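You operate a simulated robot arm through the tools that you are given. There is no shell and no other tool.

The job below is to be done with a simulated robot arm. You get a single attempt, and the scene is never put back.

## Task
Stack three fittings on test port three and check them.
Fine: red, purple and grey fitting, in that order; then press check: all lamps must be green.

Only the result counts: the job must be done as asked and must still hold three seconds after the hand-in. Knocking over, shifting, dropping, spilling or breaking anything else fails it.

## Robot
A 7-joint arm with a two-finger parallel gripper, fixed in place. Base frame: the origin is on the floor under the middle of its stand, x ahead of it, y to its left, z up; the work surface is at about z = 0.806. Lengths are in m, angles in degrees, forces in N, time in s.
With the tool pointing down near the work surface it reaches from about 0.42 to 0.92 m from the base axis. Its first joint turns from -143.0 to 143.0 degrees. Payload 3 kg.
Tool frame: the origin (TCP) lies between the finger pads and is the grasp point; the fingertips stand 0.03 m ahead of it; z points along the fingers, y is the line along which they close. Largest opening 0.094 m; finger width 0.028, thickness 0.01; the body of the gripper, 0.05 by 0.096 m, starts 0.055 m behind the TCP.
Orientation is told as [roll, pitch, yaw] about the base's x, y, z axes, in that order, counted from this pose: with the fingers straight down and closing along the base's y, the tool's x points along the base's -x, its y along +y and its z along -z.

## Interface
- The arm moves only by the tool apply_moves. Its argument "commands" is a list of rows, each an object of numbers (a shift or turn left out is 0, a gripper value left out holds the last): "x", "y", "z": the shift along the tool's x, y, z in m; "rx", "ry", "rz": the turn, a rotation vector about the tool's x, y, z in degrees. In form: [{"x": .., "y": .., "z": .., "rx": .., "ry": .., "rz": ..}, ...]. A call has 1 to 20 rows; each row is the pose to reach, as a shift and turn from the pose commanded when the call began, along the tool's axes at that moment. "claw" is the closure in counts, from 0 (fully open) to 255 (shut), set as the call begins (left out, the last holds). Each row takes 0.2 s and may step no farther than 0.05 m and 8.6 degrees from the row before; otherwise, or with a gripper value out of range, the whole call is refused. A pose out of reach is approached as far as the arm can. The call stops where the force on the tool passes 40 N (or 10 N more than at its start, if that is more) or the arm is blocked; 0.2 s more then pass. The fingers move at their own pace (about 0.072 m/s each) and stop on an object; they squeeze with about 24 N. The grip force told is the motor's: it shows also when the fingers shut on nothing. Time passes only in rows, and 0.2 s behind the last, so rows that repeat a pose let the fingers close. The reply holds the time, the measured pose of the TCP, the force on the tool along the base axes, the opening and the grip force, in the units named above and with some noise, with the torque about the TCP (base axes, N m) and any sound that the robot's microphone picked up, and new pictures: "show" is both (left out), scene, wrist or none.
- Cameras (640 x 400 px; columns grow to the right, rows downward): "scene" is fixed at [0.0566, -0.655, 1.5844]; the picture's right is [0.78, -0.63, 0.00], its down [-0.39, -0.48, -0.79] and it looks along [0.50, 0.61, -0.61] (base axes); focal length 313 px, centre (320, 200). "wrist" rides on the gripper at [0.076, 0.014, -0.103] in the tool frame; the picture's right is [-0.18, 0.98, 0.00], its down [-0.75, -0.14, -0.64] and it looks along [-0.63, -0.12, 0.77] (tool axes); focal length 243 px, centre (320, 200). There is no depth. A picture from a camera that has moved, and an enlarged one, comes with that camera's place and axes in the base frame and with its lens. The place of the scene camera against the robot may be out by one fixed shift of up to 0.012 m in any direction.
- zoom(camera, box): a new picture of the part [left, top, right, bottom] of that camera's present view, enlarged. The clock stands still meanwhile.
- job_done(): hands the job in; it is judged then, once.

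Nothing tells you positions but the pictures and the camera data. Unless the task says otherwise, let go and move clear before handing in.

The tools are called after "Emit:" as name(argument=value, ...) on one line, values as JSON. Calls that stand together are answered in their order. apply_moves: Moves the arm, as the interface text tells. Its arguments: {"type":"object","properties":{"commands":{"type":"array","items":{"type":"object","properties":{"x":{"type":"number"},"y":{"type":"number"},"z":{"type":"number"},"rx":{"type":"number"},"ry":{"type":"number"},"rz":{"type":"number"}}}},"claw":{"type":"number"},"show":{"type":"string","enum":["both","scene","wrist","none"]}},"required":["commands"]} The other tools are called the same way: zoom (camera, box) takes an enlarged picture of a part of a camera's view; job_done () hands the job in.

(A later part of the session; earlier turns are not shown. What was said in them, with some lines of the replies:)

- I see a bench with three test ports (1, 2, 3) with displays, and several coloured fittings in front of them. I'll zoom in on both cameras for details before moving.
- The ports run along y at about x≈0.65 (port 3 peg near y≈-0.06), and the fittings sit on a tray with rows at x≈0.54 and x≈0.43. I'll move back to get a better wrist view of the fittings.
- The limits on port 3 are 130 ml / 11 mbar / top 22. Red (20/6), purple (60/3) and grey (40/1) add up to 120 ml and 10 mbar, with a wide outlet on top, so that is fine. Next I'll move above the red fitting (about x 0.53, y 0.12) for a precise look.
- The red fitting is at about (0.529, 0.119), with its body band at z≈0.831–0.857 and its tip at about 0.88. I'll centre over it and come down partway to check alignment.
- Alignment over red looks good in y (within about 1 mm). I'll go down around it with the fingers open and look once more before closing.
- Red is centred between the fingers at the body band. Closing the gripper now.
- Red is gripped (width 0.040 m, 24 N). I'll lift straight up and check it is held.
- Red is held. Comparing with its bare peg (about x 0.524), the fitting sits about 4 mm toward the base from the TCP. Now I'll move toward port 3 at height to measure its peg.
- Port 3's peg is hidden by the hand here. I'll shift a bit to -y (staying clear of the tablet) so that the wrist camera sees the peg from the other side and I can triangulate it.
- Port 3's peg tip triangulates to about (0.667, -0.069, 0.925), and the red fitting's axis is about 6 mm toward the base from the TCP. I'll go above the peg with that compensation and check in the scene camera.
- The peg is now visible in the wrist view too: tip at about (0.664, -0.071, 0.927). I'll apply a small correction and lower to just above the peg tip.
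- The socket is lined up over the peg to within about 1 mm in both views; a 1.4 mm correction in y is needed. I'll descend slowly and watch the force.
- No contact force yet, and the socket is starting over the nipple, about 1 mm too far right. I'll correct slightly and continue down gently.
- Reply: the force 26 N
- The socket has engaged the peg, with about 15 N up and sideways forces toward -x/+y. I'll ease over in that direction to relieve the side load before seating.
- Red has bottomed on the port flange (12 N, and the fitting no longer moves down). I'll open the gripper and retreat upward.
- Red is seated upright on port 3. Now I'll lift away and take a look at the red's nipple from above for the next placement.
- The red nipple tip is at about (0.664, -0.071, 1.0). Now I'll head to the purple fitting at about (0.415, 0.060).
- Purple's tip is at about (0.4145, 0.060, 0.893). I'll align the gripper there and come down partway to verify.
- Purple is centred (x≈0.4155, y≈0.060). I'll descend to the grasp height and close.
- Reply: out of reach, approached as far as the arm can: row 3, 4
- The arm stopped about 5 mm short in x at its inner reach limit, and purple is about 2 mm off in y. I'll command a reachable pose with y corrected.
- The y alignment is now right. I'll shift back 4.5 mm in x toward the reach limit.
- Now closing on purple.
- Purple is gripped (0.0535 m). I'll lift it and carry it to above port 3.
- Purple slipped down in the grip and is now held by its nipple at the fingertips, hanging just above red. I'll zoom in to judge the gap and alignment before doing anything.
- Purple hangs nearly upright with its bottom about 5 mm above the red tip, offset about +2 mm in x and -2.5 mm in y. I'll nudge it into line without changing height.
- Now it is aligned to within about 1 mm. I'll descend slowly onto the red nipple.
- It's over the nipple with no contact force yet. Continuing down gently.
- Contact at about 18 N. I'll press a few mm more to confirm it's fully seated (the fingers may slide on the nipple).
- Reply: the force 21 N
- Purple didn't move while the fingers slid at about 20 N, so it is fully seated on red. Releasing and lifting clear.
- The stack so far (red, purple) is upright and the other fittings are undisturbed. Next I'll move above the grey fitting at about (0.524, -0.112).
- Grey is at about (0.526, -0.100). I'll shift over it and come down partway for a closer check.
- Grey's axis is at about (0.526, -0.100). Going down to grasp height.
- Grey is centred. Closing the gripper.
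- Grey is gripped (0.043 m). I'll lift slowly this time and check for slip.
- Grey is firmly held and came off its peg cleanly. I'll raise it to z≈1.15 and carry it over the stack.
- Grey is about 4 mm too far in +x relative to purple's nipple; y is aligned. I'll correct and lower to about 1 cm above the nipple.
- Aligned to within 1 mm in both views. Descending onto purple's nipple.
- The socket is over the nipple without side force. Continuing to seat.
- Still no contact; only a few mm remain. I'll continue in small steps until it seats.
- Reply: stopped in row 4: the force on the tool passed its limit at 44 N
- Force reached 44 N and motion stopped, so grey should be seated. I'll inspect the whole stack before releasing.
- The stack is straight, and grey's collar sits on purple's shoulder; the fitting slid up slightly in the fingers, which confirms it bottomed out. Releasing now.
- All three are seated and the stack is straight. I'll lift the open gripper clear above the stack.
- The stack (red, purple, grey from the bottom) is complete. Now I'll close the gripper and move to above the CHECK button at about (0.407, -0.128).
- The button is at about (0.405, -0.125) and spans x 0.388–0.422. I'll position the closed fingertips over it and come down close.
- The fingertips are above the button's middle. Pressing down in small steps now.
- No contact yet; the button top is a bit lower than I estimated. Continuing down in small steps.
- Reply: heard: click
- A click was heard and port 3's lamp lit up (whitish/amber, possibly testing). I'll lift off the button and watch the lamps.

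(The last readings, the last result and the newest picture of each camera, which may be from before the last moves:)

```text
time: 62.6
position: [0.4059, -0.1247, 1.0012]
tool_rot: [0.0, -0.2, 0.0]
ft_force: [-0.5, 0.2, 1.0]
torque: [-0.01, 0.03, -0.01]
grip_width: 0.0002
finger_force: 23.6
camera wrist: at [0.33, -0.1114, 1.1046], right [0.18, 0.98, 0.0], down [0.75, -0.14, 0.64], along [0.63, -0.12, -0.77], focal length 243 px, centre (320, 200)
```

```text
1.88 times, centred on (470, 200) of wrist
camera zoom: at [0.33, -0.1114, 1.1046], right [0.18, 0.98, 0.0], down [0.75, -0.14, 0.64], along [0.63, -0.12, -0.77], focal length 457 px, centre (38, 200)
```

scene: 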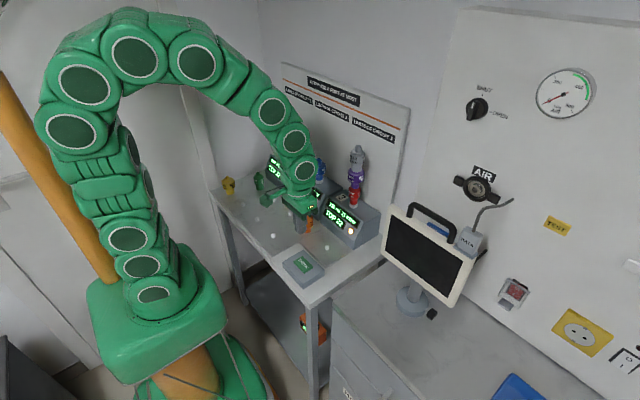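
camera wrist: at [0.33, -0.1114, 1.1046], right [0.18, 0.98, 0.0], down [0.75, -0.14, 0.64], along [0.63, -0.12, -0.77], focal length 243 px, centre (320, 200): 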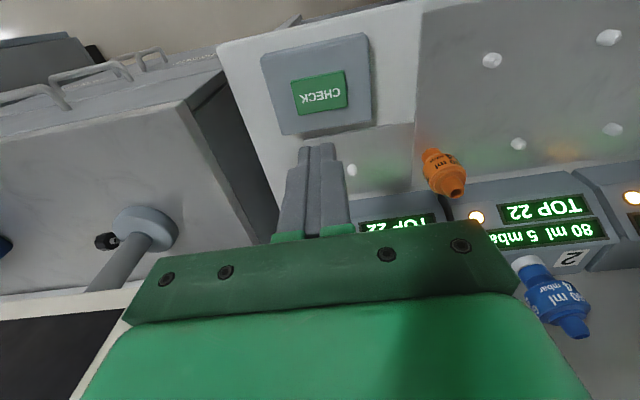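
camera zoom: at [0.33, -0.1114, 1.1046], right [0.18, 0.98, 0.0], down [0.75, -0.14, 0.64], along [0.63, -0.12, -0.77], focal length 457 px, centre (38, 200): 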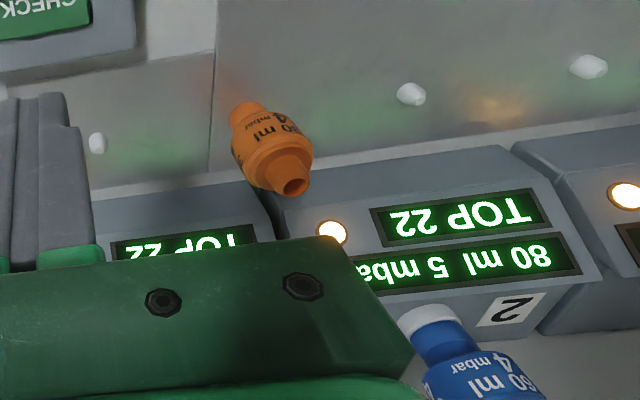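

All three lamps are amber, so the test seems to be running. I'll raise the arm out of the way and wait for the result.

Emit:
apply_moves(commands=[{"z": -0.04}, {"z": -0.08}, {"z": -0.12}, {"z": -0.16}, {"z": -0.16}, {"z": -0.16}, {"z": -0.16}, {"z": -0.16}, {"z": -0.16}, {"z": -0.16}], show="both")

Emit:
zoom(camera="scene", box=[250, 120, 400, 260])

Emit:
zoom(camera="wrist", box=[300, 50, 640, 250])

```text
time: 64.8
position: [0.4073, -0.1251, 1.162]
tool_rot: [0.0, -0.3, 0.0]
ft_force: [0.5, -0.1, 0.1]
torque: [-0.04, 0.02, 0.01]
grip_width: 0.0
finger_force: 24.0
camera wrist: at [0.3301, -0.112, 1.2648], right [0.18, 0.98, 0.0], down [0.75, -0.14, 0.65], along [0.63, -0.12, -0.76], focal length 243 px, centre (320, 200)
```

scene: 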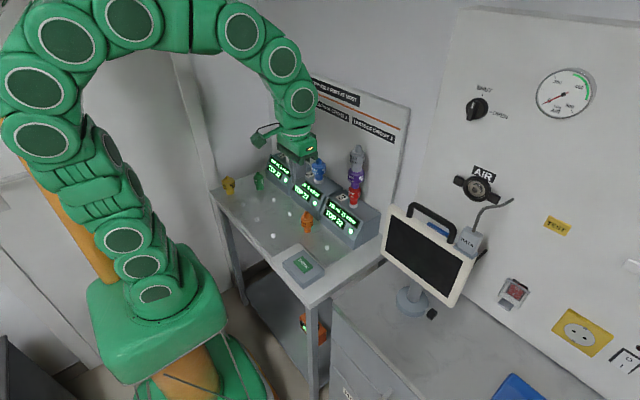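
wrist: 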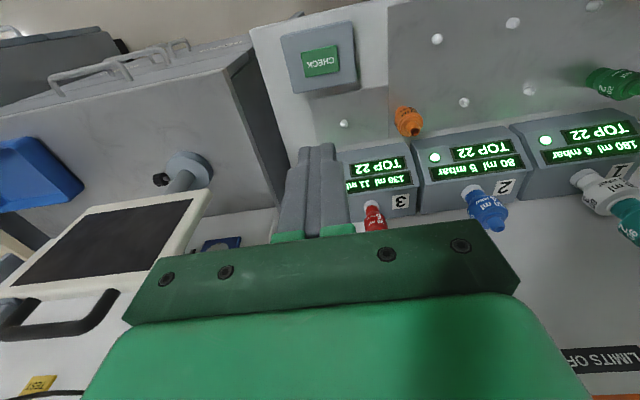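

```text
2.86 times, centred on (325, 190) of scene
camera zoom: at [0.0566, -0.655, 1.5844], right [0.78, -0.63, 0.0], down [-0.39, -0.48, -0.79], along [0.5, 0.61, -0.61], focal length 896 px, centre (306, 229)
```

zoom: 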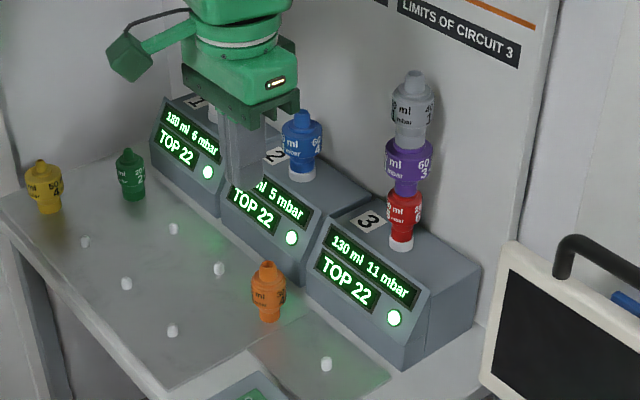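

```text
1.88 times, centred on (470, 150) of wrist
camera zoom: at [0.3301, -0.112, 1.2648], right [0.18, 0.98, 0.0], down [0.75, -0.14, 0.65], along [0.63, -0.12, -0.76], focal length 457 px, centre (38, 294)
```

zoom: 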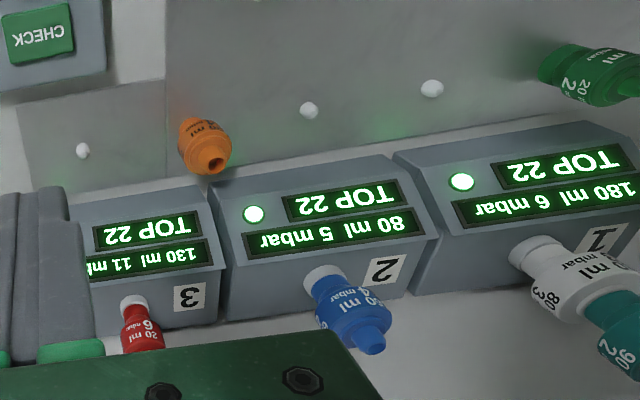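

All three lamps are green, the stack is intact, and the arm is clear. I'll wait a few seconds to confirm it holds.

Emit:
apply_moves(commands=[{"z": 0}, {"z": 0}, {"z": 0}, {"z": 0}, {"z": 0}, {"z": 0}, {"z": 0}, {"z": 0}, {"z": 0}, {"z": 0}, {"z": 0}, {"z": 0}, {"z": 0}, {"z": 0}, {"z": 0}], claw=0, show="scene")

Emit:
zoom(camera="scene", box=[250, 120, 400, 260])

```text
time: 68.0
position: [0.4057, -0.1263, 1.1622]
tool_rot: [-0.1, -0.1, 0.0]
ft_force: [1.1, -0.4, 0.8]
torque: [0.02, -0.01, 0.0]
grip_width: 0.0942
finger_force: 0.1
```

scene: 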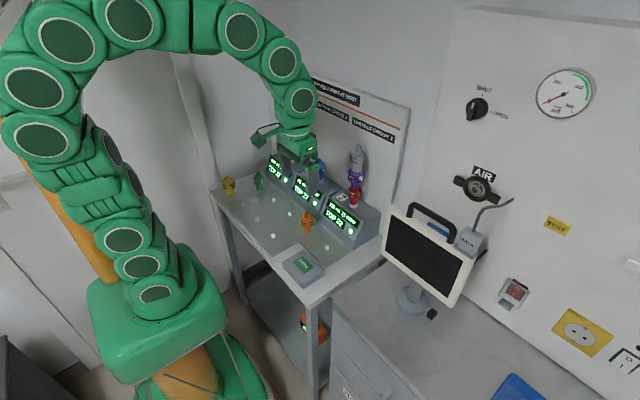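

```text
2.86 times, centred on (325, 190) of scene
camera zoom: at [0.0566, -0.655, 1.5844], right [0.78, -0.63, 0.0], down [-0.39, -0.48, -0.79], along [0.5, 0.61, -0.61], focal length 896 px, centre (306, 229)
```

zoom: 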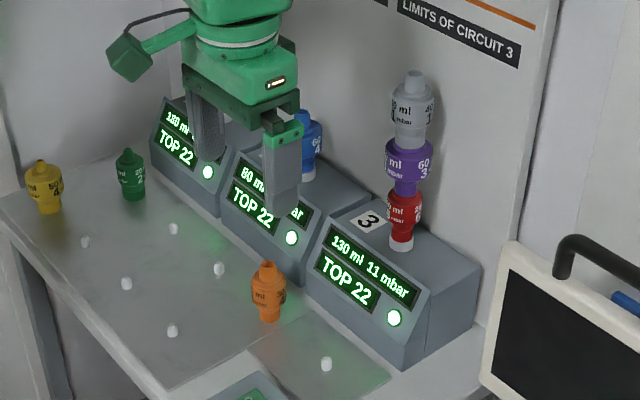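

The red, purple and grey stack stands straight on port 3, and all three lamps have stayed green. Everything else is undisturbed and the arm is clear, so I'm handing in.

Emit:
job_done()

```text
The job is handed in.
```

Red, purple and grey are stacked on port 3 in that order from the bottom. After I pressed CHECK, the lamps on all three ports turned green.

I watched for about three more seconds before handing in. The lamps stayed green and the stack stayed upright. The gripper is empty and clear of the stack, and the other fittings look undisturbed.

Purple slipped in the gripper while I was carrying it and ended up held by its nipple. I placed it from there, and it seated fully on red. It did not touch anything else.
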